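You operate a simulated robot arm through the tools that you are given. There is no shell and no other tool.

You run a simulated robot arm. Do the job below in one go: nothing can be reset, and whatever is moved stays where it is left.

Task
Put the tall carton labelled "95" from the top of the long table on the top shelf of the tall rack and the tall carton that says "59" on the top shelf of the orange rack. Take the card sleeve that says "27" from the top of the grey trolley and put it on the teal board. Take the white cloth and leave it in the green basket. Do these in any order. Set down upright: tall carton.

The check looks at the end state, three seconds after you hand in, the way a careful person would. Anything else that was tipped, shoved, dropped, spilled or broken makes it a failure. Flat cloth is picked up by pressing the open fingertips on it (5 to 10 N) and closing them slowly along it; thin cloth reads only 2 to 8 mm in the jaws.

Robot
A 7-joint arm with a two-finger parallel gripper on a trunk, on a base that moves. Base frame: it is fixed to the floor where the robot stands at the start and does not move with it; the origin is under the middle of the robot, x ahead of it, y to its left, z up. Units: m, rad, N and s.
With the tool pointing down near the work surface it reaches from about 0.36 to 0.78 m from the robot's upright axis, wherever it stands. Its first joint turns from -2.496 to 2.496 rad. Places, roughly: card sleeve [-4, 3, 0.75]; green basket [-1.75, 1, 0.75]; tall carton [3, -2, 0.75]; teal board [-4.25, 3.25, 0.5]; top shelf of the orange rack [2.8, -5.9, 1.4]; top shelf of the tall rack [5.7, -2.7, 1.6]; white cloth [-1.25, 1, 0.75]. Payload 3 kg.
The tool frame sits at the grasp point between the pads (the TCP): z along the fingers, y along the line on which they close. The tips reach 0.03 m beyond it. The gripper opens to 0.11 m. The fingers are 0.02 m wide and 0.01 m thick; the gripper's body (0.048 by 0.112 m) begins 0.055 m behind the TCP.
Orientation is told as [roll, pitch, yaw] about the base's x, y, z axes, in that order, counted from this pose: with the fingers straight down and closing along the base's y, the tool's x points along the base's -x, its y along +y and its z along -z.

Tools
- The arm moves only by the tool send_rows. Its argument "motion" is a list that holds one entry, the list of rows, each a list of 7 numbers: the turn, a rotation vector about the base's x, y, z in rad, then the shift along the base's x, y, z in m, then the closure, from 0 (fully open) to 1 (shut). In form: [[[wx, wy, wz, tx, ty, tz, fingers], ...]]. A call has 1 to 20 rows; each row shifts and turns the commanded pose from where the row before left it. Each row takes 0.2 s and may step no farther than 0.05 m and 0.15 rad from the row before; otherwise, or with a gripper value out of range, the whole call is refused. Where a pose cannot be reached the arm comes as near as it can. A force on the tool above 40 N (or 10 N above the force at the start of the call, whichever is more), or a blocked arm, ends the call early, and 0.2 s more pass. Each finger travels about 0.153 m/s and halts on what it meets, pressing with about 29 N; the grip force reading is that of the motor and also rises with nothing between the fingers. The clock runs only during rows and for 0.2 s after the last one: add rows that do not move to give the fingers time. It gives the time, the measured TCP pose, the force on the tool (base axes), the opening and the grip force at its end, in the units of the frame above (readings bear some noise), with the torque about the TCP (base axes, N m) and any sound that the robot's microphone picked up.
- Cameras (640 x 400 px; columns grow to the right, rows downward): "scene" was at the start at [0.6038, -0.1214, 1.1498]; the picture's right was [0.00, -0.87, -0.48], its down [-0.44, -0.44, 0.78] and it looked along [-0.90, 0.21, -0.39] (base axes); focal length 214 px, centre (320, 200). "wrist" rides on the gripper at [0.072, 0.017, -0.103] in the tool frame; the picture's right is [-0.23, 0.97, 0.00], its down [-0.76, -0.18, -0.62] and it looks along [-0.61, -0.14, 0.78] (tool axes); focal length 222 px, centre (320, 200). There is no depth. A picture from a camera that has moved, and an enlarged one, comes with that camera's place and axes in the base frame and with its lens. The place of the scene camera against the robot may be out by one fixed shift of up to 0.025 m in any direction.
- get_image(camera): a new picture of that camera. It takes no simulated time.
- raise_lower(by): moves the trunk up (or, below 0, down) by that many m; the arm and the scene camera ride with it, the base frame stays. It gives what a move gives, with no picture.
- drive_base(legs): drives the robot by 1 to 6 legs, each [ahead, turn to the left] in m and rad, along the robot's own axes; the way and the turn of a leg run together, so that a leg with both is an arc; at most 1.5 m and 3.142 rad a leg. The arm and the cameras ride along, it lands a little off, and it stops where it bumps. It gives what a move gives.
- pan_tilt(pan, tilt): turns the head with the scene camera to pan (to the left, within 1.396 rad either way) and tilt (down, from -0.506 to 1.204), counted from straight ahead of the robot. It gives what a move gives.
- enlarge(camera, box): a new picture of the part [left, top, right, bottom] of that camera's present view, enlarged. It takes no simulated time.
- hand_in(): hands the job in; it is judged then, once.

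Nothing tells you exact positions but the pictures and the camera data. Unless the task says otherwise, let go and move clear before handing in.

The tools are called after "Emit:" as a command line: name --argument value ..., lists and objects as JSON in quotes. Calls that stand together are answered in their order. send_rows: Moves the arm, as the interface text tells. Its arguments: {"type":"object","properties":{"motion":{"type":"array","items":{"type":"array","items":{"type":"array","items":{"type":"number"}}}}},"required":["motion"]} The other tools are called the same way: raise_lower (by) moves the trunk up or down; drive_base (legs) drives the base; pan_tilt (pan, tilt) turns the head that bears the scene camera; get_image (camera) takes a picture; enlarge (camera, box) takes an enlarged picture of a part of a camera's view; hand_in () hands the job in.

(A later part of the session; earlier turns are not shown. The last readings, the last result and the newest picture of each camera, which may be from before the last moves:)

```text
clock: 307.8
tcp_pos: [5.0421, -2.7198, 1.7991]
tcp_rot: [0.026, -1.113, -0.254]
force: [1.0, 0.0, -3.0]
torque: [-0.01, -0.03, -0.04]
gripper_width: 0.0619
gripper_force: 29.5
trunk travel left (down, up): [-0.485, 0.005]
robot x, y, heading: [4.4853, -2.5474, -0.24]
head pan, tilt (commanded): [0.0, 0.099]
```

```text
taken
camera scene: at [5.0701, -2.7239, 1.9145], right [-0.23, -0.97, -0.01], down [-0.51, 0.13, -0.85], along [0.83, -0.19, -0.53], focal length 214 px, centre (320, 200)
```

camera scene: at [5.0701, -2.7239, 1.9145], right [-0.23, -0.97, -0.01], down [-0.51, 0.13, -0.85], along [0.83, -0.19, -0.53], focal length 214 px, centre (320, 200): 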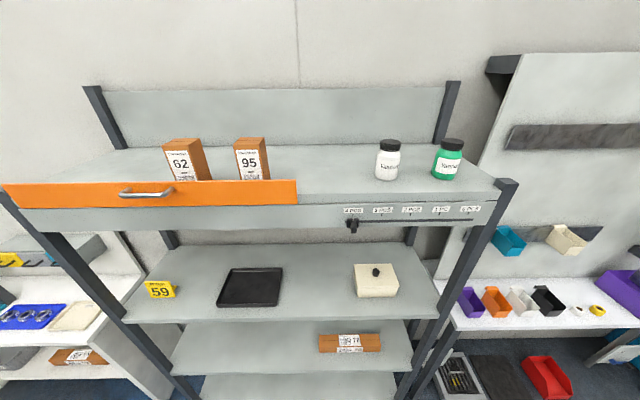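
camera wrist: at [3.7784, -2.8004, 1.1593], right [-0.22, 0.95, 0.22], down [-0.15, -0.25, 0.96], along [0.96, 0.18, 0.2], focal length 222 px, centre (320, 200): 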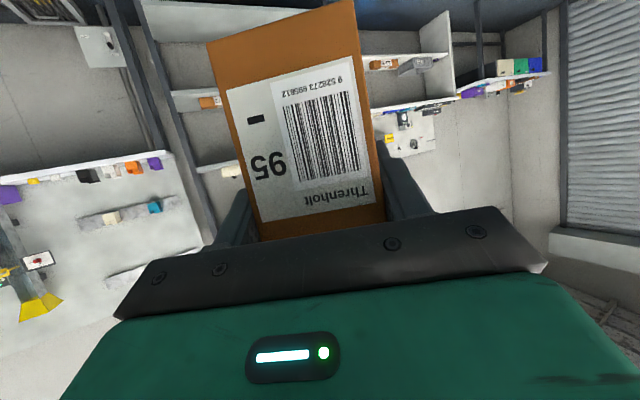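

Both views agree: shelf surface z≈1.657. I'll drive straight forward 0.56 m with the carton held above shelf level.

Emit:
drive_base --legs '[[0.56, 0]]'

Emit:
get_image --camera "wrist"

Emit:
pan_tilt --pan 0 --tilt 0.7

Emit:
get_image --camera "scene"

```text
clock: 311.0
tcp_pos: [5.5899, -2.8545, 1.7986]
tcp_rot: [0.026, -1.113, -0.258]
force: [0.2, 0.5, -3.3]
torque: [0.0, 0.04, -0.01]
gripper_width: 0.0619
gripper_force: 28.7
trunk travel left (down, up): [-0.485, 0.005]
robot x, y, heading: [5.0333, -2.681, -0.242]
head pan, tilt (commanded): [0.0, 0.099]
```

```text
taken
camera wrist: at [5.4724, -2.8093, 1.7789], right [0.32, 0.92, 0.22], down [-0.26, -0.13, 0.96], along [0.91, -0.37, 0.2], focal length 222 px, centre (320, 200)
```

wrist: 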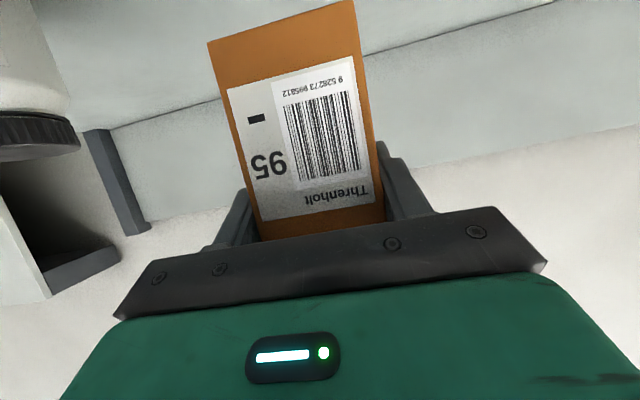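

```text
clock: 312.0
tcp_pos: [5.588, -2.8554, 1.7993]
tcp_rot: [0.028, -1.113, -0.258]
force: [-0.1, -0.5, -2.4]
torque: [0.0, 0.01, 0.02]
gripper_width: 0.0617
gripper_force: 28.8
trunk travel left (down, up): [-0.485, 0.005]
robot x, y, heading: [5.033, -2.6782, -0.241]
head pan, tilt (commanded): [0.0, 0.7]
```

```text
taken
camera scene: at [5.5866, -2.8514, 1.8688], right [-0.23, -0.97, -0.01], down [-0.89, 0.22, -0.4], along [0.39, -0.08, -0.92], focal length 214 px, centre (320, 200)
```

scene: 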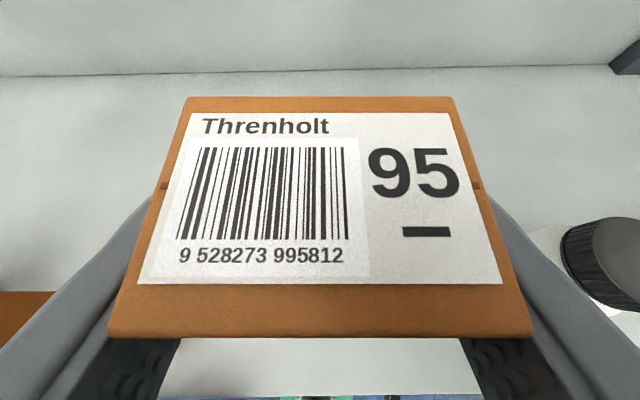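

The carton hovers over the free spot, about 10 cm behind the front edge and ~10 cm from the bottle. I'll shift 1 cm right and lower it gently.

Emit:
send_rows --motion '[[[0, 0, 0, -0.0013, -0.005, -0.01, 1.0], [0, 0, 0, -0.001, -0.005, -0.015, 1.0], [0, 0, 0, 0, 0, -0.015, 1.0], [0, 0, 0, 0, 0, -0.01, 1.0], [0, 0, 0, 0, 0, 0, 1.0]]]'

Emit:
pan_tilt --pan 0 --tilt 0.3

Emit:
get_image --camera "scene"

Emit:
get_image --camera "wrist"

```text
clock: 313.2
tcp_pos: [5.5872, -2.866, 1.7481]
tcp_rot: [0.026, -1.113, -0.259]
force: [0.0, 0.2, -3.5]
torque: [-0.01, -0.02, 0.01]
gripper_width: 0.0619
gripper_force: 29.1
trunk travel left (down, up): [-0.485, 0.005]
robot x, y, heading: [5.0362, -2.6795, -0.239]
head pan, tilt (commanded): [0.0, 0.7]
```

```text
clock: 314.1
tcp_pos: [5.5854, -2.8661, 1.7498]
tcp_rot: [0.026, -1.113, -0.256]
force: [-0.6, -0.1, -1.3]
torque: [-0.01, -0.01, 0.0]
gripper_width: 0.0615
gripper_force: 28.4
trunk travel left (down, up): [-0.485, 0.005]
robot x, y, heading: [5.0327, -2.6769, -0.241]
head pan, tilt (commanded): [0.0, 0.3]
```

```text
taken
camera scene: at [5.6067, -2.8677, 1.8472], right [-0.23, -0.97, -0.01], down [-0.67, 0.17, -0.73], along [0.71, -0.16, -0.69], focal length 214 px, centre (320, 200)
```

scene: 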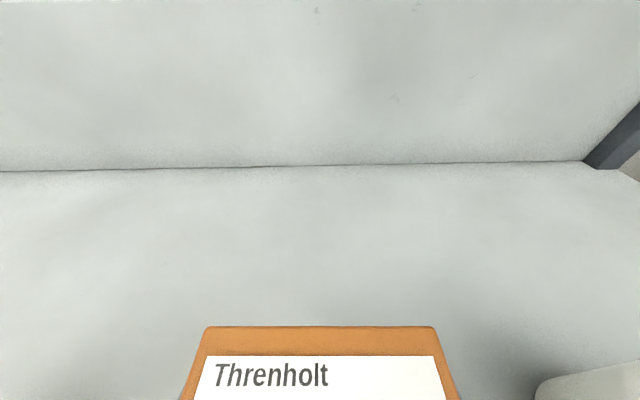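

```text
taken
camera wrist: at [5.4693, -2.8198, 1.7292], right [0.32, 0.92, 0.22], down [-0.26, -0.13, 0.96], along [0.91, -0.37, 0.2], focal length 222 px, centre (320, 200)
```

wrist: 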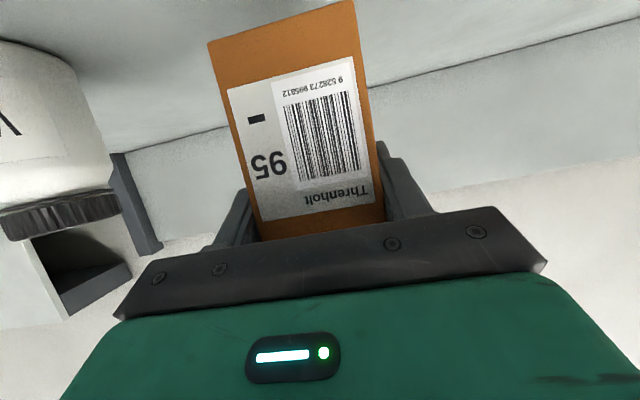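

Emit:
send_rows --motion '[[[0, 0, 0, 0, 0, -0.005, 1.0], [0, 0, 0, 0, 0, -0.005, 1.0], [0, 0, 0, 0, 0, -0.003, 1.0]]]'

Emit:
send_rows --motion '[[[0, 0, 0, 0, 0, -0.003, 1.0], [0, 0, 0, 0, 0, -0.003, 1.0]]]'

```text
clock: 314.9
tcp_pos: [5.5864, -2.8648, 1.7356]
tcp_rot: [0.029, -1.114, -0.259]
force: [-0.3, 0.4, -2.8]
torque: [-0.01, 0.0, -0.02]
gripper_width: 0.0621
gripper_force: 29.0
trunk travel left (down, up): [-0.485, 0.005]
robot x, y, heading: [5.0329, -2.6835, -0.241]
head pan, tilt (commanded): [0.0, 0.3]
```

```text
clock: 315.5
tcp_pos: [5.5869, -2.8658, 1.73]
tcp_rot: [0.026, -1.115, -0.258]
force: [-0.5, -0.2, -1.6]
torque: [0.02, -0.01, -0.01]
gripper_width: 0.0617
gripper_force: 28.9
trunk travel left (down, up): [-0.485, 0.005]
robot x, y, heading: [5.0326, -2.6791, -0.244]
head pan, tilt (commanded): [0.0, 0.3]
```

Emit:
send_rows --motion '[[[0, 0, 0, 0, 0, -0.002, 1.0], [0, 0, 0, 0, 0, -0.002, 1.0]]]'

Emit:
send_rows --motion '[[[0, 0, 0, 0, 0, -0.002, 1.0], [0, 0, 0, 0, 0, -0.002, 1.0]]]'

Emit:
get_image --camera "wrist"

```text
clock: 316.1
tcp_pos: [5.5868, -2.8655, 1.727]
tcp_rot: [0.026, -1.114, -0.258]
force: [-0.3, -0.6, -2.4]
torque: [0.0, 0.0, 0.0]
gripper_width: 0.0619
gripper_force: 28.9
trunk travel left (down, up): [-0.485, 0.005]
robot x, y, heading: [5.032, -2.6855, -0.246]
head pan, tilt (commanded): [0.0, 0.3]
```

```text
clock: 316.7
tcp_pos: [5.5864, -2.865, 1.7229]
tcp_rot: [0.03, -1.114, -0.261]
force: [0.9, 0.9, -2.4]
torque: [-0.02, -0.04, -0.02]
gripper_width: 0.0619
gripper_force: 28.8
trunk travel left (down, up): [-0.485, 0.005]
robot x, y, heading: [5.0317, -2.681, -0.24]
head pan, tilt (commanded): [0.0, 0.3]
```

```text
taken
camera wrist: at [5.4699, -2.8193, 1.7028], right [0.32, 0.92, 0.22], down [-0.26, -0.13, 0.96], along [0.91, -0.37, 0.2], focal length 222 px, centre (320, 200)
```

wrist: 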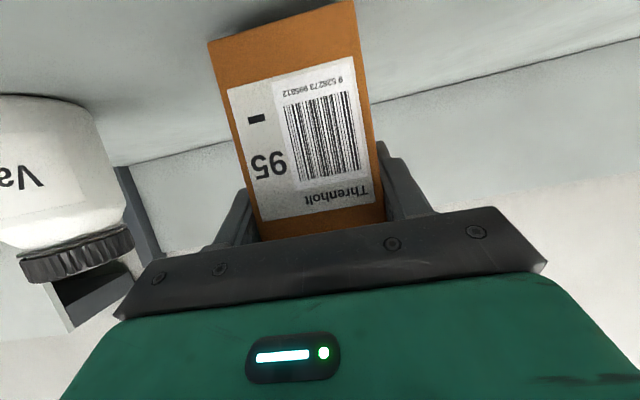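

Emit:
send_rows --motion '[[[0, 0, 0, 0, 0, -0.002, 1.0], [0, 0, 0, 0, 0, -0.001, 1.0]]]'

Emit:
send_rows --motion '[[[0, 0, 0, 0, 0, -0.002, 1.0], [0, 0, 0, 0, 0, -0.001, 1.0]]]'

Emit:
send_rows --motion '[[[0, 0, 0, 0, 0, -0.002, 1.0], [0, 0, 0, 0, 0, -0.001, 1.0]]]'

```text
clock: 317.3
tcp_pos: [5.5858, -2.8653, 1.7192]
tcp_rot: [0.029, -1.114, -0.262]
force: [-0.6, 0.5, -2.5]
torque: [0.02, 0.01, -0.01]
gripper_width: 0.0616
gripper_force: 29.2
trunk travel left (down, up): [-0.485, 0.005]
robot x, y, heading: [5.0345, -2.6787, -0.244]
head pan, tilt (commanded): [0.0, 0.3]
```

```text
clock: 317.9
tcp_pos: [5.5865, -2.8658, 1.7169]
tcp_rot: [0.027, -1.112, -0.261]
force: [0.3, 0.4, -2.1]
torque: [-0.02, 0.0, 0.02]
gripper_width: 0.0619
gripper_force: 28.8
trunk travel left (down, up): [-0.485, 0.005]
robot x, y, heading: [5.0315, -2.6803, -0.244]
head pan, tilt (commanded): [0.0, 0.3]
```

```text
clock: 318.5
tcp_pos: [5.5853, -2.8653, 1.7147]
tcp_rot: [0.025, -1.114, -0.259]
force: [-0.1, -0.6, 0.5]
torque: [-0.14, -0.1, 0.0]
gripper_width: 0.0617
gripper_force: 28.6
trunk travel left (down, up): [-0.485, 0.005]
robot x, y, heading: [5.0361, -2.6745, -0.244]
head pan, tilt (commanded): [0.0, 0.3]
```

Contact begins (weight is being taken by the shelf). I'll lower one more millimetre and open the fingers.

Emit:
send_rows --motion '[[[0, 0, 0, 0, 0, -0.001, 1.0], [0, 0, 0, 0, 0, 0, 1.0]]]'

Emit:
send_rows --motion '[[[0, 0, 0, 0, 0, 0, 0.42], [0, 0, 0, 0, 0, 0, 0.38], [0, 0, 0, 0, 0, 0, 0.34], [0, 0, 0, 0, 0, 0, 0.3], [0, 0, 0, 0, 0, 0, 0.25], [0, 0, 0, 0, 0, 0, 0.2], [0, 0, 0, 0, 0, 0, 0.2]]]'

Emit:
get_image --camera "wrist"

Emit:
get_image --camera "scene"

```text
clock: 319.1
tcp_pos: [5.5867, -2.8647, 1.7137]
tcp_rot: [0.026, -1.115, -0.259]
force: [3.3, -2.2, 12.2]
torque: [-0.56, 0.03, 0.1]
gripper_width: 0.0619
gripper_force: 28.8
trunk travel left (down, up): [-0.485, 0.005]
robot x, y, heading: [5.03, -2.6802, -0.243]
head pan, tilt (commanded): [0.0, 0.3]
```

```text
clock: 320.7
tcp_pos: [5.5855, -2.8649, 1.7124]
tcp_rot: [0.028, -1.113, -0.256]
force: [-0.2, 0.1, -1.0]
torque: [0.02, -0.03, 0.01]
gripper_width: 0.0884
gripper_force: 0.1
trunk travel left (down, up): [-0.485, 0.005]
robot x, y, heading: [5.0355, -2.6805, -0.244]
head pan, tilt (commanded): [0.0, 0.3]
```

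```text
taken
camera wrist: at [5.469, -2.8187, 1.6928], right [0.32, 0.92, 0.22], down [-0.26, -0.13, 0.96], along [0.91, -0.37, 0.2], focal length 222 px, centre (320, 200)
```

wrist: 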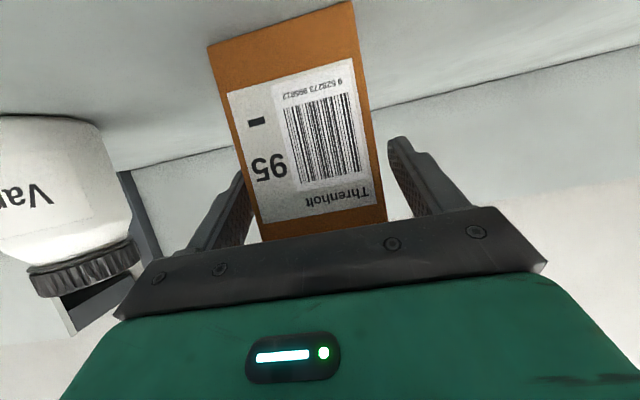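

```text
taken
camera scene: at [5.6063, -2.8666, 1.8108], right [-0.23, -0.97, -0.01], down [-0.67, 0.17, -0.73], along [0.71, -0.16, -0.69], focal length 214 px, centre (320, 200)
```

scene: 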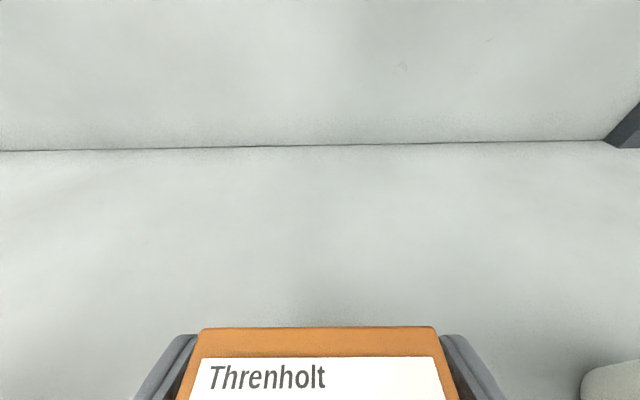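

The carton stands on its own on the top shelf. I'll back the base straight out and check.

Emit:
drive_base --legs '[[-0.3, 0]]'

Emit:
pan_tilt --pan 0 --tilt 0.0

Emit:
get_image --camera "scene"

```text
clock: 322.7
tcp_pos: [5.2919, -2.7954, 1.7133]
tcp_rot: [0.027, -1.113, -0.265]
force: [-0.8, 0.6, -0.1]
torque: [-0.01, -0.01, 0.01]
gripper_width: 0.0878
gripper_force: 0.2
trunk travel left (down, up): [-0.485, 0.005]
robot x, y, heading: [4.742, -2.6061, -0.245]
head pan, tilt (commanded): [0.0, 0.3]
```

```text
clock: 323.5
tcp_pos: [5.2938, -2.7955, 1.7132]
tcp_rot: [0.028, -1.113, -0.267]
force: [0.0, 1.1, 0.5]
torque: [-0.01, -0.01, -0.03]
gripper_width: 0.088
gripper_force: 0.1
trunk travel left (down, up): [-0.485, 0.005]
robot x, y, heading: [4.7442, -2.6072, -0.247]
head pan, tilt (commanded): [0.0, 0.0]
```

```text
taken
camera scene: at [5.3222, -2.8, 1.8377], right [-0.24, -0.97, -0.01], down [-0.43, 0.12, -0.9], along [0.87, -0.21, -0.44], focal length 214 px, centre (320, 200)
```

scene: 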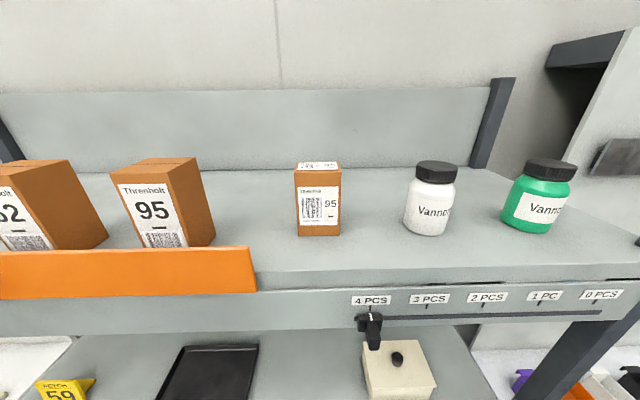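

"95" stands upright on the tall rack's top shelf with its neighbours undisturbed. Next is "59": I'll back away, lower the trunk and arm, and return to the south side of the long table.

Emit:
drive_base --legs '[[-0.3, 0]]'

Emit:
raise_lower --by -0.33

Emit:
send_rows --motion '[[[0, 0, 0, 0, 0, -0.025, 0], [0, 0, 0, 0, 0, -0.025, 0], [0, 0, 0, 0, 0, -0.025, 0], [0, 0, 0, 0, 0, -0.025, 0], [0, 0, 0, 0, 0, -0.025, 0], [0, 0, 0, 0, 0, -0.025, 0], [0, 0, 0, 0, 0, -0.025, 0], [0, 0, 0, 0, 0, -0.025, 0]]]'

Emit:
drive_base --legs '[[0, 0.64], [-1.15, 0]]'

Emit:
drive_base --legs '[[0, 0.96]]'

Emit:
pan_tilt --pan 0 --tilt 0.3

Emit:
get_image --camera "scene"

```text
clock: 325.6
tcp_pos: [5.0029, -2.7237, 1.714]
tcp_rot: [0.028, -1.114, -0.268]
force: [0.8, -0.2, -0.3]
torque: [0.0, -0.01, 0.0]
gripper_width: 0.0881
gripper_force: 0.0
trunk travel left (down, up): [-0.485, 0.005]
robot x, y, heading: [4.4539, -2.5372, -0.248]
head pan, tilt (commanded): [0.0, 0.0]
```

```text
clock: 328.8
tcp_pos: [5.0033, -2.7232, 1.3843]
tcp_rot: [0.028, -1.115, -0.267]
force: [0.2, -0.2, 0.4]
torque: [-0.02, 0.05, 0.0]
gripper_width: 0.0881
gripper_force: 0.1
trunk travel left (down, up): [-0.155, 0.335]
robot x, y, heading: [4.4521, -2.5379, -0.247]
head pan, tilt (commanded): [0.0, 0.0]
```

```text
clock: 330.6
tcp_pos: [5.0037, -2.7234, 1.1827]
tcp_rot: [0.029, -1.114, -0.269]
force: [0.3, 0.1, 0.9]
torque: [0.03, -0.03, -0.03]
gripper_width: 0.1097
gripper_force: 0.0
trunk travel left (down, up): [-0.155, 0.335]
robot x, y, heading: [4.4535, -2.5323, -0.25]
head pan, tilt (commanded): [0.0, 0.0]
```

```text
clock: 338.4
tcp_pos: [3.9261, -2.8017, 1.1842]
tcp_rot: [0.028, -1.114, 0.395]
force: [0.7, -0.3, -0.1]
torque: [-0.02, -0.01, -0.01]
gripper_width: 0.1099
gripper_force: 0.1
trunk travel left (down, up): [-0.155, 0.335]
robot x, y, heading: [3.3785, -2.9952, 0.413]
head pan, tilt (commanded): [0.0, 0.0]
```

```text
clock: 341.3
tcp_pos: [3.5272, -2.4308, 1.1838]
tcp_rot: [0.028, -1.113, 1.368]
force: [0.0, -0.7, 0.3]
torque: [0.01, 0.01, 0.04]
gripper_width: 0.1099
gripper_force: 0.0
trunk travel left (down, up): [-0.155, 0.335]
robot x, y, heading: [3.4054, -2.9988, 1.375]
head pan, tilt (commanded): [0.0, 0.0]
```

```text
clock: 342.1
tcp_pos: [3.527, -2.4317, 1.1861]
tcp_rot: [0.027, -1.113, 1.369]
force: [0.2, -0.1, 1.0]
torque: [0.01, -0.01, 0.03]
gripper_width: 0.1096
gripper_force: 0.1
trunk travel left (down, up): [-0.155, 0.335]
robot x, y, heading: [3.407, -2.9993, 1.379]
head pan, tilt (commanded): [0.0, 0.3]
```

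```text
taken
camera scene: at [3.5467, -2.4277, 1.2831], right [0.98, -0.18, -0.01], down [-0.13, -0.67, -0.73], along [0.12, 0.72, -0.69], focal length 214 px, centre (320, 200)
```

scene: 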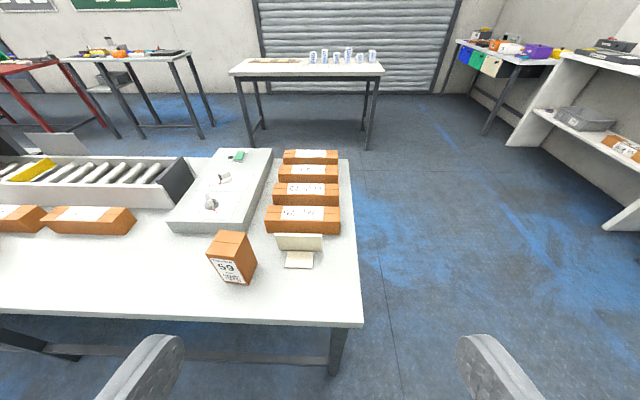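

I'm back at the table with "59" in view. Before picking it, I'll take a look along the rest of the table to be sure of the other cartons.

Emit:
pan_tilt --pan 0.8 --tilt 0.2

Emit:
get_image --camera "scene"

Emit:
enlarge --camera "scene" --box '[160, 110, 400, 250]'

```text
clock: 343.2
tcp_pos: [3.5275, -2.4311, 1.1854]
tcp_rot: [0.028, -1.114, 1.37]
force: [0.4, -0.3, 1.0]
torque: [0.02, 0.0, 0.0]
gripper_width: 0.1099
gripper_force: 0.1
trunk travel left (down, up): [-0.155, 0.335]
robot x, y, heading: [3.4055, -3.003, 1.383]
head pan, tilt (commanded): [0.799, 0.201]
```

```text
taken
camera scene: at [3.4769, -2.4369, 1.3048], right [0.8, 0.51, -0.32], down [0.03, -0.57, -0.82], along [-0.6, 0.64, -0.47], focal length 214 px, centre (320, 200)
```

scene: 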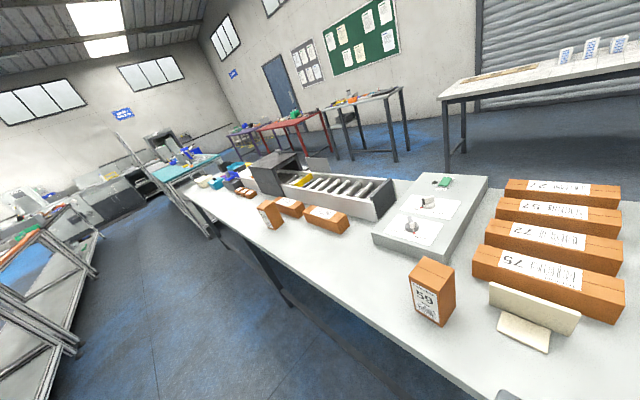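

```text
2.67 times, centred on (280, 180) of scene
camera zoom: at [3.4769, -2.4369, 1.3048], right [0.8, 0.51, -0.32], down [0.03, -0.57, -0.82], along [-0.6, 0.64, -0.47], focal length 572 px, centre (427, 253)
```

zoom: 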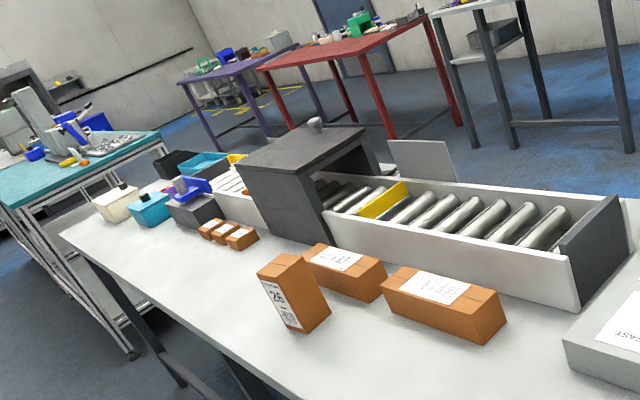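

No other tall "95" is there. Now I'll approach "59": drive forward and line the hand up with it.

Emit:
drive_base --legs '[[0.2, 0]]'

Emit:
send_rows --motion '[[[0, 0, -0.02, -0.03, -0.005, 0, 0], [0, 0, -0.02, -0.035, -0.006, 0, 0], [0, 0, -0.02, -0.035, -0.006, 0, 0], [0, 0, -0.02, -0.035, -0.006, 0, 0], [0, 0, -0.02, -0.035, -0.006, 0, 0], [0, 0, 0, -0.03, -0.004, 0, 0], [0, 0, 0, -0.02, -0.003, 0, 0], [0, 0, 0, 0, 0, 0, 0]]]'

Emit:
pan_tilt --pan 0 --tilt 0.3

Emit:
get_image --camera "scene"

```text
clock: 344.8
tcp_pos: [3.5627, -2.2356, 1.1844]
tcp_rot: [0.026, -1.114, 1.371]
force: [-0.6, 0.3, 0.0]
torque: [0.04, 0.0, 0.0]
gripper_width: 0.1101
gripper_force: 0.2
trunk travel left (down, up): [-0.155, 0.335]
robot x, y, heading: [3.4434, -2.8066, 1.384]
head pan, tilt (commanded): [0.799, 0.201]
```

```text
clock: 346.6
tcp_pos: [3.3435, -2.2709, 1.1843]
tcp_rot: [0.028, -1.112, 1.271]
force: [0.1, -0.1, 0.2]
torque: [0.0, 0.05, 0.04]
gripper_width: 0.1098
gripper_force: 0.0
trunk travel left (down, up): [-0.155, 0.335]
robot x, y, heading: [3.4421, -2.8037, 1.379]
head pan, tilt (commanded): [0.799, 0.201]
```

```text
clock: 347.8
tcp_pos: [3.3427, -2.2714, 1.1852]
tcp_rot: [0.027, -1.113, 1.272]
force: [0.0, -0.1, 0.4]
torque: [-0.01, 0.01, 0.0]
gripper_width: 0.1097
gripper_force: 0.1
trunk travel left (down, up): [-0.155, 0.335]
robot x, y, heading: [3.4442, -2.8046, 1.383]
head pan, tilt (commanded): [0.0, 0.3]
```

```text
taken
camera scene: at [3.3623, -2.2677, 1.2831], right [0.96, -0.27, -0.01], down [-0.19, -0.66, -0.73], along [0.19, 0.7, -0.69], focal length 214 px, centre (320, 200)
```

scene: 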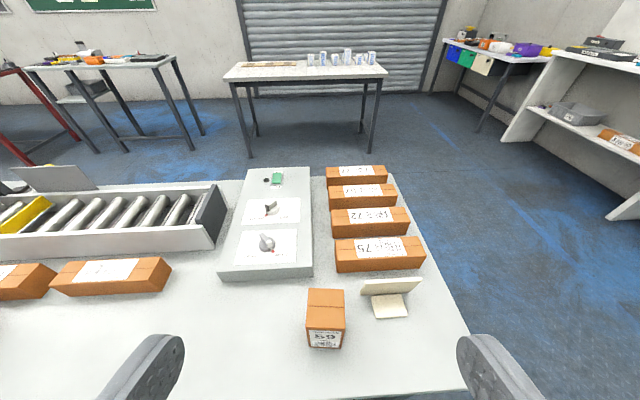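

Emit:
enlarge --camera "scene" --box '[270, 265, 430, 365]'

```text
4.00 times, centred on (350, 315) of scene
camera zoom: at [3.3623, -2.2677, 1.2831], right [0.96, -0.27, -0.01], down [-0.19, -0.66, -0.73], along [0.19, 0.7, -0.69], focal length 858 px, centre (200, -260)
```

zoom: 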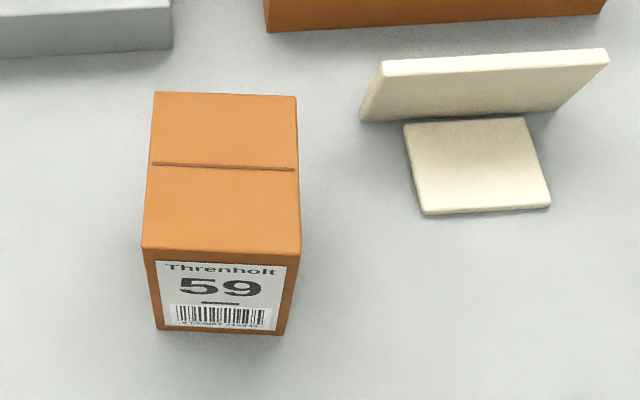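

"59" is centred at (3.389,-2.138), 60 mm wide, 0.12 m tall, facing heading 1.257. I'll trim the yaw, lower outside the table edge and then slide in.

Emit:
send_rows --motion '[[[0, 0, -0.024, 0.001, 0, -0.02, 0.18], [0, 0, -0.024, 0.001, 0, -0.03, 0.18], [0, 0, 0, 0, 0, -0.03, 0.18], [0, 0, 0, 0, 0, -0.03, 0.18], [0, 0, 0, 0, 0, -0.03, 0.18], [0, 0, 0, 0, 0, -0.03, 0.18], [0, 0, 0, 0, 0, -0.03, 0.18], [0, 0, 0, 0, 0, -0.03, 0.18], [0, 0, 0, 0, 0, -0.03, 0.18], [0, 0, 0, 0, 0, -0.03, 0.18], [0, 0, 0, 0, 0, -0.01, 0.18], [0, 0, 0, 0, 0, 0, 0.18]]]'

Emit:
get_image --camera "scene"

Emit:
get_image --camera "wrist"

```text
clock: 350.4
tcp_pos: [3.3381, -2.2692, 0.9222]
tcp_rot: [0.063, -1.109, 1.215]
force: [-0.4, -0.9, -0.1]
torque: [0.01, 0.02, 0.0]
gripper_width: 0.0902
gripper_force: 0.2
out of reach, approached as far as the arm can: row 10, 11
trunk travel left (down, up): [-0.155, 0.335]
robot x, y, heading: [3.4455, -2.8047, 1.387]
head pan, tilt (commanded): [0.0, 0.3]
```

```text
taken
camera scene: at [3.3579, -2.2673, 1.0196], right [0.96, -0.29, -0.03], down [-0.22, -0.65, -0.72], along [0.19, 0.7, -0.69], focal length 214 px, centre (320, 200)
```

scene: 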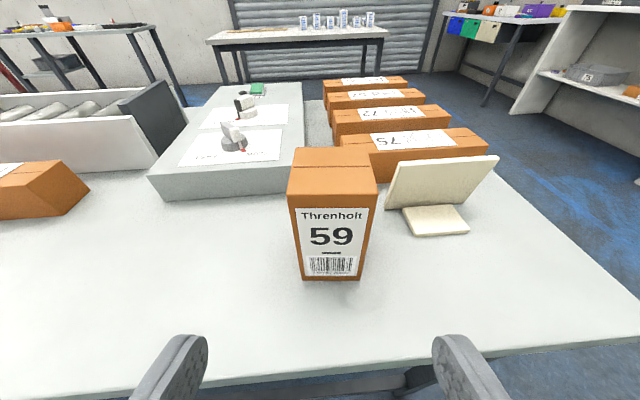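

```text
taken
camera wrist: at [3.2842, -2.3839, 0.9023], right [-0.9, 0.38, 0.23], down [0.13, -0.27, 0.95], along [0.43, 0.88, 0.19], focal length 222 px, centre (320, 200)
```

wrist: 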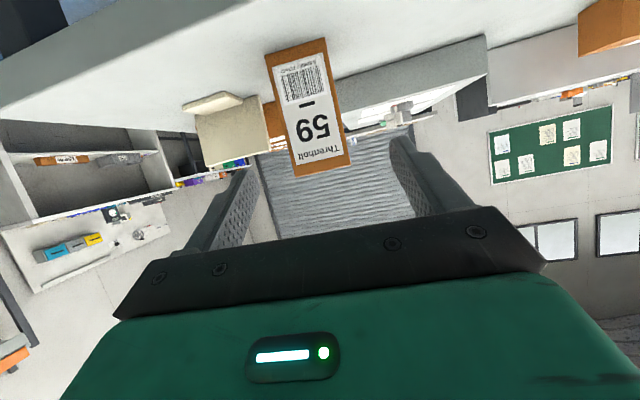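

The arm is at its inner limit here (slightly high), but moving forward brings it back in range. I'll advance in small steps and check.

Emit:
send_rows --motion '[[[0, 0, 0, 0.0046, 0.0143, 0.02, 0.18], [0, 0, 0, 0.0046, 0.0143, 0.01, 0.18], [0, 0, 0, 0.0046, 0.0143, 0, 0.18], [0, 0, 0, 0.0046, 0.0143, 0, 0.18], [0, 0, 0, 0, 0, 0, 0.18]]]'

Emit:
get_image --camera "scene"

Emit:
get_image --camera "wrist"

```text
clock: 351.6
tcp_pos: [3.3627, -2.2154, 0.9458]
tcp_rot: [0.028, -1.114, 1.223]
force: [-0.4, 0.7, 0.6]
torque: [-0.02, -0.01, 0.02]
gripper_width: 0.0902
gripper_force: 0.1
trunk travel left (down, up): [-0.155, 0.335]
robot x, y, heading: [3.4447, -2.8045, 1.387]
head pan, tilt (commanded): [0.0, 0.3]
```

```text
taken
camera scene: at [3.3816, -2.2117, 1.0445], right [0.95, -0.32, -0.01], down [-0.23, -0.65, -0.73], along [0.22, 0.69, -0.69], focal length 214 px, centre (320, 200)
```

scene: 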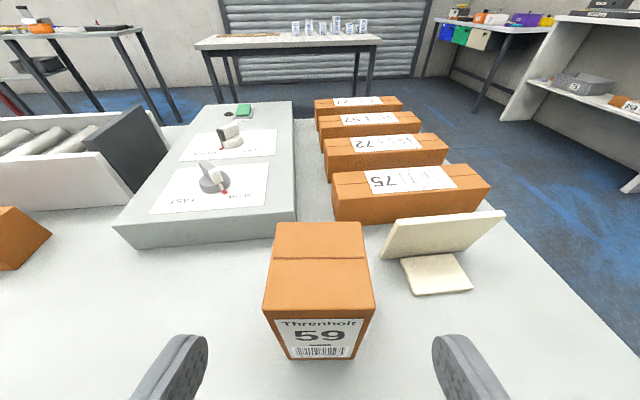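

```text
taken
camera wrist: at [3.3068, -2.327, 0.9264], right [-0.89, 0.4, 0.22], down [0.11, -0.27, 0.96], along [0.44, 0.87, 0.2], focal length 222 px, centre (320, 200)
```

wrist: 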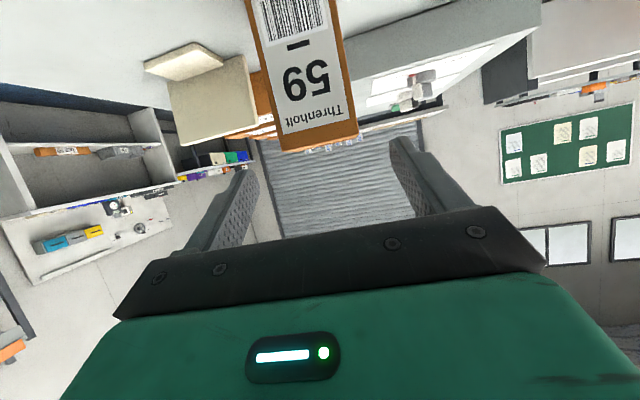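

Emit:
send_rows --motion '[[[0, 0, 0, 0.0062, 0.019, 0, 0.18], [0, 0, 0, 0.0062, 0.019, 0, 0.18], [0, 0, 0, 0.0062, 0.019, 0, 0.18], [0, 0, 0, 0.0062, 0.019, 0, 0.18], [0, 0, 0, 0, 0, -0.015, 0.18], [0, 0, 0, 0, 0, -0.02, 0.18], [0, 0, 0, 0, 0, -0.02, 0.18], [0, 0, 0, 0, 0, -0.007, 0.18], [0, 0, 0, 0, 0, 0, 0.18]]]'

Emit:
get_image --camera "scene"

Emit:
get_image --camera "wrist"

```text
clock: 353.6
tcp_pos: [3.3877, -2.1389, 0.8839]
tcp_rot: [0.025, -1.115, 1.224]
force: [-0.9, -1.7, -0.2]
torque: [0.02, 0.02, -0.01]
gripper_width: 0.09
gripper_force: 0.0
trunk travel left (down, up): [-0.155, 0.335]
robot x, y, heading: [3.4431, -2.806, 1.386]
head pan, tilt (commanded): [0.0, 0.3]
```

```text
taken
camera scene: at [3.4072, -2.1357, 0.9821], right [0.95, -0.32, -0.01], down [-0.23, -0.65, -0.73], along [0.22, 0.69, -0.69], focal length 214 px, centre (320, 200)
```

scene: 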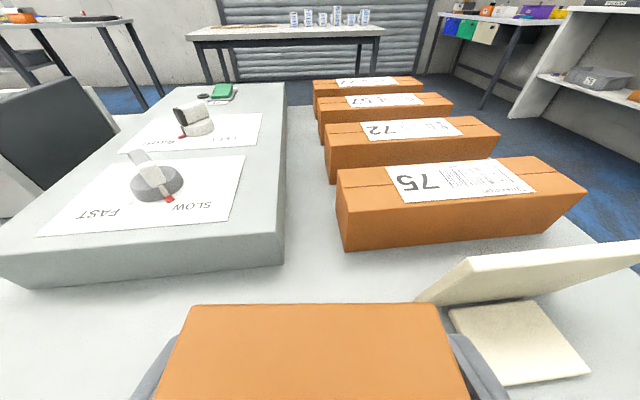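

```text
taken
camera wrist: at [3.3324, -2.2512, 0.864], right [-0.89, 0.4, 0.22], down [0.11, -0.27, 0.96], along [0.44, 0.87, 0.2], focal length 222 px, centre (320, 200)
```

wrist: 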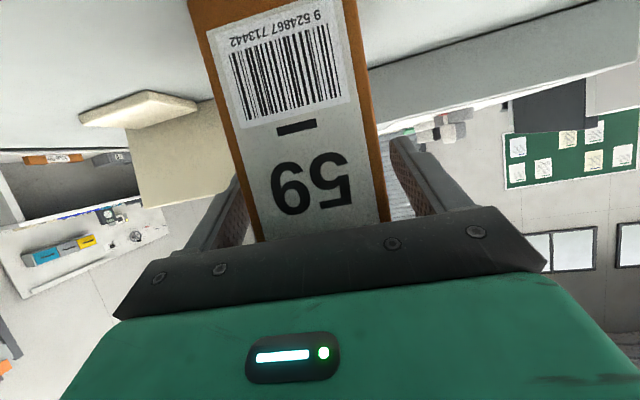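

"59" is between the fingers. I'll close slowly and lift.

Emit:
send_rows --motion '[[[0, 0, 0, 0, 0, 0, 0.24], [0, 0, 0, 0, 0, 0, 0.3], [0, 0, 0, 0, 0, 0, 0.35], [0, 0, 0, 0, 0, 0, 0.4], [0, 0, 0, 0, 0, 0, 0.45], [0, 0, 0, 0, 0, 0, 0.5], [0, 0, 0, 0, 0, 0, 0.6], [0, 0, 0, 0, 0, 0, 0.8], [0, 0, 0, 0, 0, 0, 1.0]]]'

Emit:
send_rows --motion '[[[0, 0, 0, 0, 0, 0.002, 1.0], [0, 0, 0, 0, 0, 0.004, 1.0], [0, 0, 0, 0, 0, 0.006, 1.0], [0, 0, 0, 0, 0, 0.008, 1.0], [0, 0, 0, 0, 0, 0.01, 1.0], [0, 0, 0, 0, 0, 0.012, 1.0], [0, 0, 0, 0, 0, 0.015, 1.0], [0, 0, 0, 0, 0, 0.015, 1.0], [0, 0, 0, 0, 0, 0.015, 1.0], [0, 0, 0, 0, 0, 0.015, 1.0], [0, 0, 0, 0, 0, 0.01, 1.0]]]'

Emit:
get_image --camera "wrist"

Emit:
get_image --camera "scene"

```text
clock: 355.6
tcp_pos: [3.3879, -2.1395, 0.8845]
tcp_rot: [0.027, -1.115, 1.222]
force: [-1.0, 1.1, 3.5]
torque: [0.1, -0.12, 0.07]
gripper_width: 0.0598
gripper_force: 28.9
trunk travel left (down, up): [-0.155, 0.335]
robot x, y, heading: [3.4423, -2.8059, 1.386]
head pan, tilt (commanded): [0.0, 0.3]
```

```text
clock: 357.9
tcp_pos: [3.3871, -2.1379, 0.9962]
tcp_rot: [0.027, -1.113, 1.222]
force: [-1.2, 0.2, -2.8]
torque: [0.04, -0.03, 0.0]
gripper_width: 0.06
gripper_force: 28.4
trunk travel left (down, up): [-0.155, 0.335]
robot x, y, heading: [3.4454, -2.8043, 1.387]
head pan, tilt (commanded): [0.0, 0.3]
```

```text
taken
camera wrist: at [3.3312, -2.2502, 0.9766], right [-0.89, 0.4, 0.22], down [0.11, -0.27, 0.96], along [0.44, 0.87, 0.2], focal length 222 px, centre (320, 200)
```

wrist: 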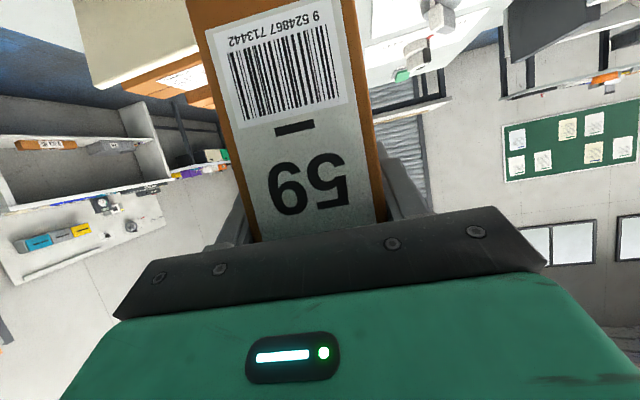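

```text
taken
camera scene: at [3.406, -2.1348, 1.0947], right [0.95, -0.32, -0.01], down [-0.23, -0.65, -0.73], along [0.22, 0.69, -0.69], focal length 214 px, centre (320, 200)
```

scene: 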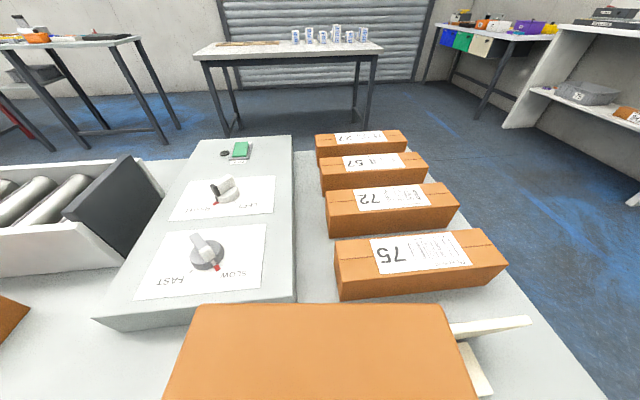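

"59" is held upright. I'll raise and centre it, then back away and turn toward the east end of the benches to find the orange rack.

Emit:
send_rows --motion '[[[0, 0, 0.005, 0.005, -0.003, 0.01, 1.0], [0, 0, 0.01, 0.01, -0.006, 0.015, 1.0], [0, 0, 0.012, 0.0137, -0.008, 0.0154, 1.0], [0, 0, 0.012, 0.0137, -0.008, 0.0154, 1.0], [0, 0, 0.012, 0.0137, -0.008, 0.0154, 1.0], [0, 0, 0.012, 0.0137, -0.008, 0.0154, 1.0], [0, 0, 0.012, 0.0137, -0.008, 0.0154, 1.0], [0, 0, 0.012, 0.0137, -0.008, 0.0154, 1.0], [0, 0, 0.012, 0.0137, -0.008, 0.0154, 1.0], [0, 0, 0.012, 0.0137, -0.008, 0.0154, 1.0], [0, 0, 0.012, 0.0137, -0.008, 0.0154, 1.0], [0, 0, 0.01, 0.0137, -0.008, 0.0154, 1.0], [0, 0, 0.005, 0.008, -0.004, 0.01, 1.0], [0, 0, 0, 0, 0, 0, 1.0]]]'

Emit:
drive_base --legs '[[-0.22, 0]]'

Emit:
drive_base --legs '[[0, -1.0]]'

Emit:
drive_base --legs '[[0, -0.98]]'

Emit:
pan_tilt --pan -0.4 --tilt -0.25

Emit:
get_image --camera "scene"

```text
clock: 360.9
tcp_pos: [3.5464, -2.232, 1.1856]
tcp_rot: [0.027, -1.114, 1.361]
force: [0.0, 0.3, -2.7]
torque: [0.02, -0.01, -0.01]
gripper_width: 0.0599
gripper_force: 28.7
trunk travel left (down, up): [-0.155, 0.335]
robot x, y, heading: [3.446, -2.8029, 1.383]
head pan, tilt (commanded): [0.0, 0.3]
```

```text
clock: 362.6
tcp_pos: [3.5073, -2.4497, 1.1853]
tcp_rot: [0.027, -1.113, 1.361]
force: [0.6, 0.7, -3.1]
torque: [0.0, 0.0, 0.03]
gripper_width: 0.0596
gripper_force: 28.9
trunk travel left (down, up): [-0.155, 0.335]
robot x, y, heading: [3.4051, -3.0235, 1.384]
head pan, tilt (commanded): [0.0, 0.3]
```

```text
clock: 365.6
tcp_pos: [3.9348, -2.7862, 1.1859]
tcp_rot: [0.026, -1.114, 0.386]
force: [0.2, 0.0, -2.4]
torque: [-0.05, 0.03, 0.01]
gripper_width: 0.06
gripper_force: 28.9
trunk travel left (down, up): [-0.155, 0.335]
robot x, y, heading: [3.3917, -2.9947, 0.414]
head pan, tilt (commanded): [0.0, 0.3]
```

```text
clock: 368.5
tcp_pos: [3.8689, -3.3206, 1.186]
tcp_rot: [0.027, -1.113, -0.577]
force: [0.4, -0.1, -2.4]
torque: [0.01, -0.01, 0.0]
gripper_width: 0.0599
gripper_force: 28.7
trunk travel left (down, up): [-0.155, 0.335]
robot x, y, heading: [3.4047, -2.9634, -0.557]
head pan, tilt (commanded): [0.0, 0.3]
```

```text
clock: 369.5
tcp_pos: [3.8672, -3.3218, 1.1876]
tcp_rot: [0.028, -1.115, -0.579]
force: [-0.5, -1.0, -2.9]
torque: [-0.03, 0.0, 0.02]
gripper_width: 0.0599
gripper_force: 29.0
trunk travel left (down, up): [-0.155, 0.335]
robot x, y, heading: [3.4074, -2.9641, -0.557]
head pan, tilt (commanded): [-0.4, -0.25]
```

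```text
taken
camera scene: at [3.8755, -3.3532, 1.3369], right [-0.78, -0.6, 0.16], down [-0.23, 0.05, -0.97], along [0.58, -0.8, -0.18], focal length 214 px, centre (320, 200)
```

scene: 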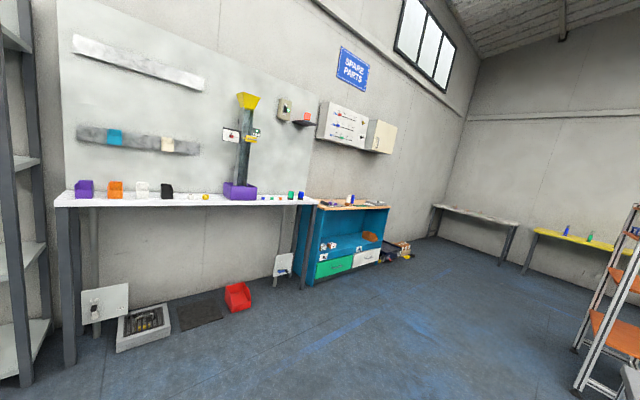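

Emit:
drive_base --legs '[[0.8, 0]]'

Emit:
drive_base --legs '[[0, -1.0]]'

Emit:
pan_tilt --pan -0.5 --tilt -0.25

Emit:
get_image --camera "scene"

```text
clock: 373.8
tcp_pos: [4.5458, -3.7659, 1.1874]
tcp_rot: [0.029, -1.114, -0.596]
force: [0.3, 0.5, -3.1]
torque: [0.01, -0.01, -0.02]
gripper_width: 0.0599
gripper_force: 28.4
trunk travel left (down, up): [-0.155, 0.335]
robot x, y, heading: [4.0914, -3.3988, -0.584]
head pan, tilt (commanded): [-0.4, -0.25]
```

```text
clock: 376.9
tcp_pos: [4.0224, -3.985, 1.1875]
tcp_rot: [0.027, -1.114, -1.606]
force: [0.0, 0.3, -3.4]
torque: [-0.05, 0.01, 0.02]
gripper_width: 0.0599
gripper_force: 28.9
trunk travel left (down, up): [-0.155, 0.335]
robot x, y, heading: [4.1227, -3.4054, -1.586]
head pan, tilt (commanded): [-0.4, -0.25]
```

```text
clock: 377.5
tcp_pos: [4.0238, -3.9855, 1.1884]
tcp_rot: [0.027, -1.113, -1.608]
force: [-0.6, -0.6, -2.9]
torque: [-0.02, 0.07, 0.0]
gripper_width: 0.0597
gripper_force: 28.8
trunk travel left (down, up): [-0.155, 0.335]
robot x, y, heading: [4.1249, -3.4017, -1.586]
head pan, tilt (commanded): [-0.499, -0.25]
```

```text
taken
camera scene: at [3.9999, -3.9899, 1.3395], right [-0.88, 0.44, 0.2], down [-0.1, 0.23, -0.97], along [-0.47, -0.87, -0.16], focal length 214 px, centre (320, 200)
```

scene: 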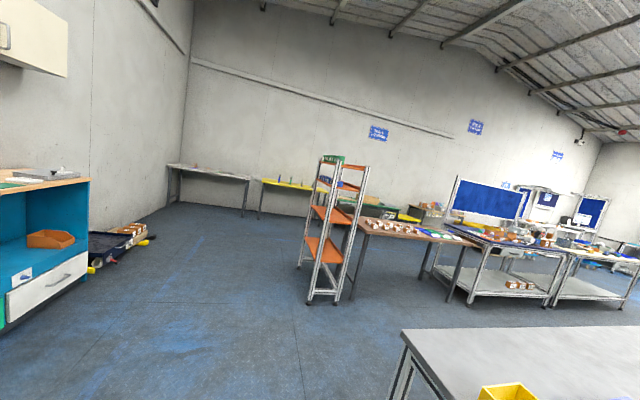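

The orange rack stands ahead, an aluminium frame with orange shelves. I'll zoom in.

Emit:
enlarge --camera "scene" --box '[260, 140, 420, 320]'

```text
2.22 times, centred on (340, 230) of scene
camera zoom: at [3.9999, -3.9899, 1.3395], right [-0.88, 0.44, 0.2], down [-0.1, 0.23, -0.97], along [-0.47, -0.87, -0.16], focal length 477 px, centre (276, 133)
```

zoom: 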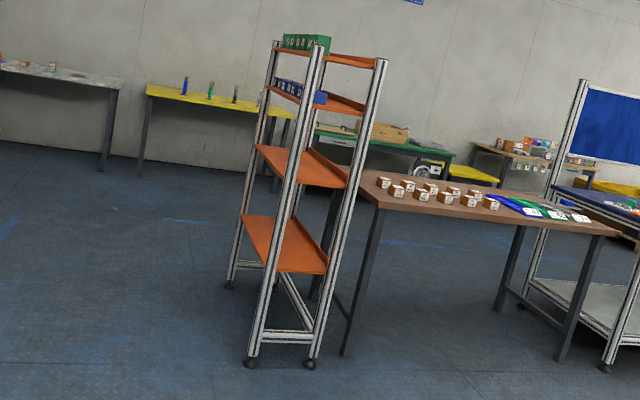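

The orange rack's footprint spans about 0.28 m (east–west) by 0.67 m (north–south) around (2.82,-5.93); its long east side is open. I'll drive south past the benches and then face it from the east.

Emit:
drive_base --legs '[[1.05, 0], [1.05, 0]]'

Emit:
drive_base --legs '[[0, -0.9]]'

Emit:
drive_base --legs '[[0, -0.87]]'

Emit:
pan_tilt --pan 0.1 --tilt -0.4

Emit:
get_image --camera "scene"

```text
clock: 388.0
tcp_pos: [3.9721, -6.0969, 1.1869]
tcp_rot: [0.029, -1.114, -1.621]
force: [0.3, 0.1, -3.3]
torque: [-0.04, -0.01, 0.02]
gripper_width: 0.0597
gripper_force: 29.0
trunk travel left (down, up): [-0.155, 0.335]
robot x, y, heading: [4.0804, -5.5217, -1.596]
head pan, tilt (commanded): [-0.499, -0.25]
```

```text
clock: 390.8
tcp_pos: [3.562, -5.7941, 1.1892]
tcp_rot: [0.028, -1.113, -2.518]
force: [-0.2, 0.2, -3.0]
torque: [0.02, 0.01, 0.02]
gripper_width: 0.06
gripper_force: 29.0
trunk travel left (down, up): [-0.155, 0.335]
robot x, y, heading: [4.0947, -5.5431, -2.492]
head pan, tilt (commanded): [-0.499, -0.25]
```

```text
clock: 393.6
tcp_pos: [3.5649, -5.2839, 1.1888]
tcp_rot: [0.029, -1.113, 2.872]
force: [-0.4, -0.2, -3.3]
torque: [0.02, 0.0, -0.03]
gripper_width: 0.06
gripper_force: 29.1
trunk travel left (down, up): [-0.155, 0.335]
robot x, y, heading: [4.0935, -5.5642, 2.903]
head pan, tilt (commanded): [-0.499, -0.25]
```

```text
clock: 394.6
tcp_pos: [3.5635, -5.2835, 1.1887]
tcp_rot: [0.028, -1.114, 2.873]
force: [0.6, -0.1, -3.1]
torque: [0.04, -0.01, 0.0]
gripper_width: 0.06
gripper_force: 28.6
trunk travel left (down, up): [-0.155, 0.335]
robot x, y, heading: [4.0909, -5.5664, 2.902]
head pan, tilt (commanded): [0.099, -0.4]
```

```text
taken
camera scene: at [3.5687, -5.2852, 1.3511], right [0.16, 0.99, -0.06], down [0.05, -0.06, -1.0], along [-0.99, 0.15, -0.05], focal length 214 px, centre (320, 200)
```

scene: 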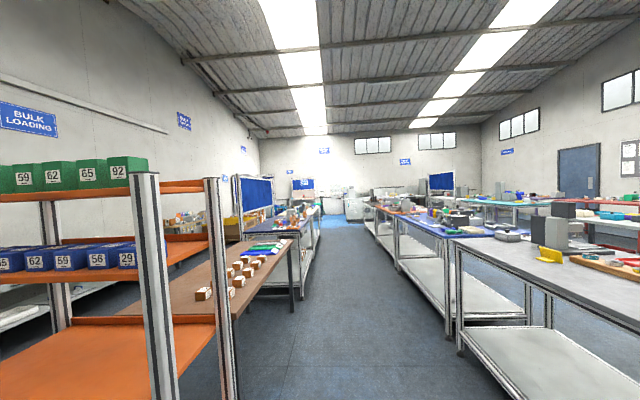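

The orange rack is to the left; its top shelf holds green bins labelled 59, 62, 65, 92. I'll raise the trunk and look at the top shelf from above.

Emit:
raise_lower --by 0.33

Emit:
pan_tilt --pan 0.75 --tilt 0.0

Emit:
get_image --camera "scene"

```text
clock: 397.8
tcp_pos: [3.5636, -5.2836, 1.5189]
tcp_rot: [0.029, -1.114, 2.871]
force: [-0.4, -0.1, -3.1]
torque: [0.0, 0.01, 0.0]
gripper_width: 0.0599
gripper_force: 29.1
trunk travel left (down, up): [-0.485, 0.005]
robot x, y, heading: [4.087, -5.5689, 2.9]
head pan, tilt (commanded): [0.099, -0.4]
```

```text
clock: 398.8
tcp_pos: [3.5635, -5.2824, 1.5189]
tcp_rot: [0.03, -1.116, 2.872]
force: [0.2, 0.4, -3.8]
torque: [-0.01, 0.01, 0.01]
gripper_width: 0.06
gripper_force: 28.8
trunk travel left (down, up): [-0.485, 0.005]
robot x, y, heading: [4.0896, -5.5686, 2.904]
head pan, tilt (commanded): [0.75, 0.0]
```

```text
taken
camera scene: at [3.5756, -5.3427, 1.6552], right [-0.42, 0.85, -0.31], down [0.42, -0.12, -0.9], along [-0.8, -0.51, -0.31], focal length 214 px, centre (320, 200)
```

scene: 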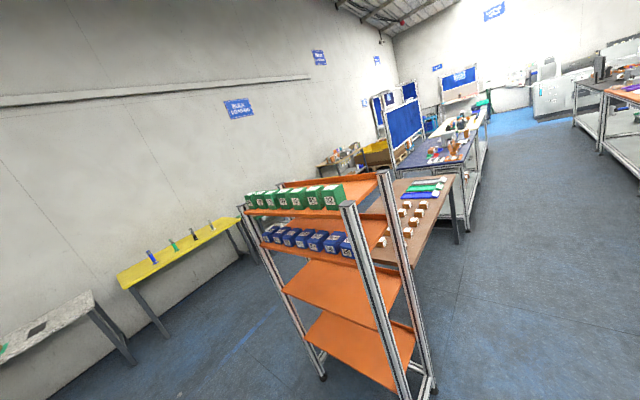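

Emit:
enlarge --camera "scene" --box '[225, 150, 425, 280]'

```text
3.08 times, centred on (325, 215) of scene
camera zoom: at [3.5756, -5.3427, 1.6552], right [-0.42, 0.85, -0.31], down [0.42, -0.12, -0.9], along [-0.8, -0.51, -0.31], focal length 660 px, centre (305, 154)
```

zoom: 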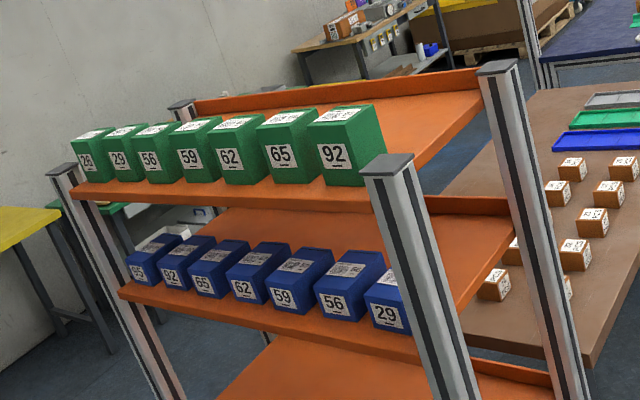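

Emit:
enlarge --camera "scene" --box '[290, 160, 400, 230]'

```text
5.71 times, centred on (345, 195) of scene
camera zoom: at [3.5756, -5.3427, 1.6552], right [-0.42, 0.85, -0.31], down [0.42, -0.12, -0.9], along [-0.8, -0.51, -0.31], focal length 1226 px, centre (177, 229)
```

zoom: 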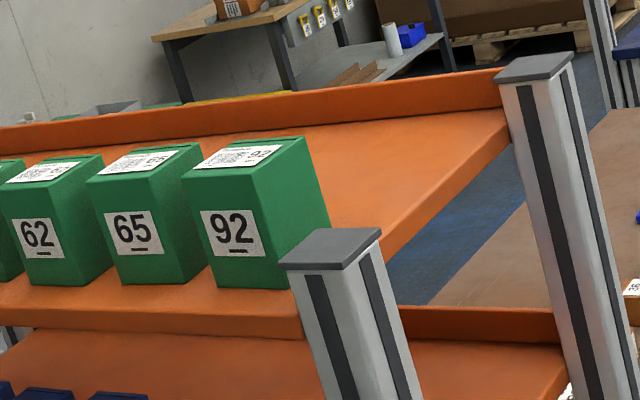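

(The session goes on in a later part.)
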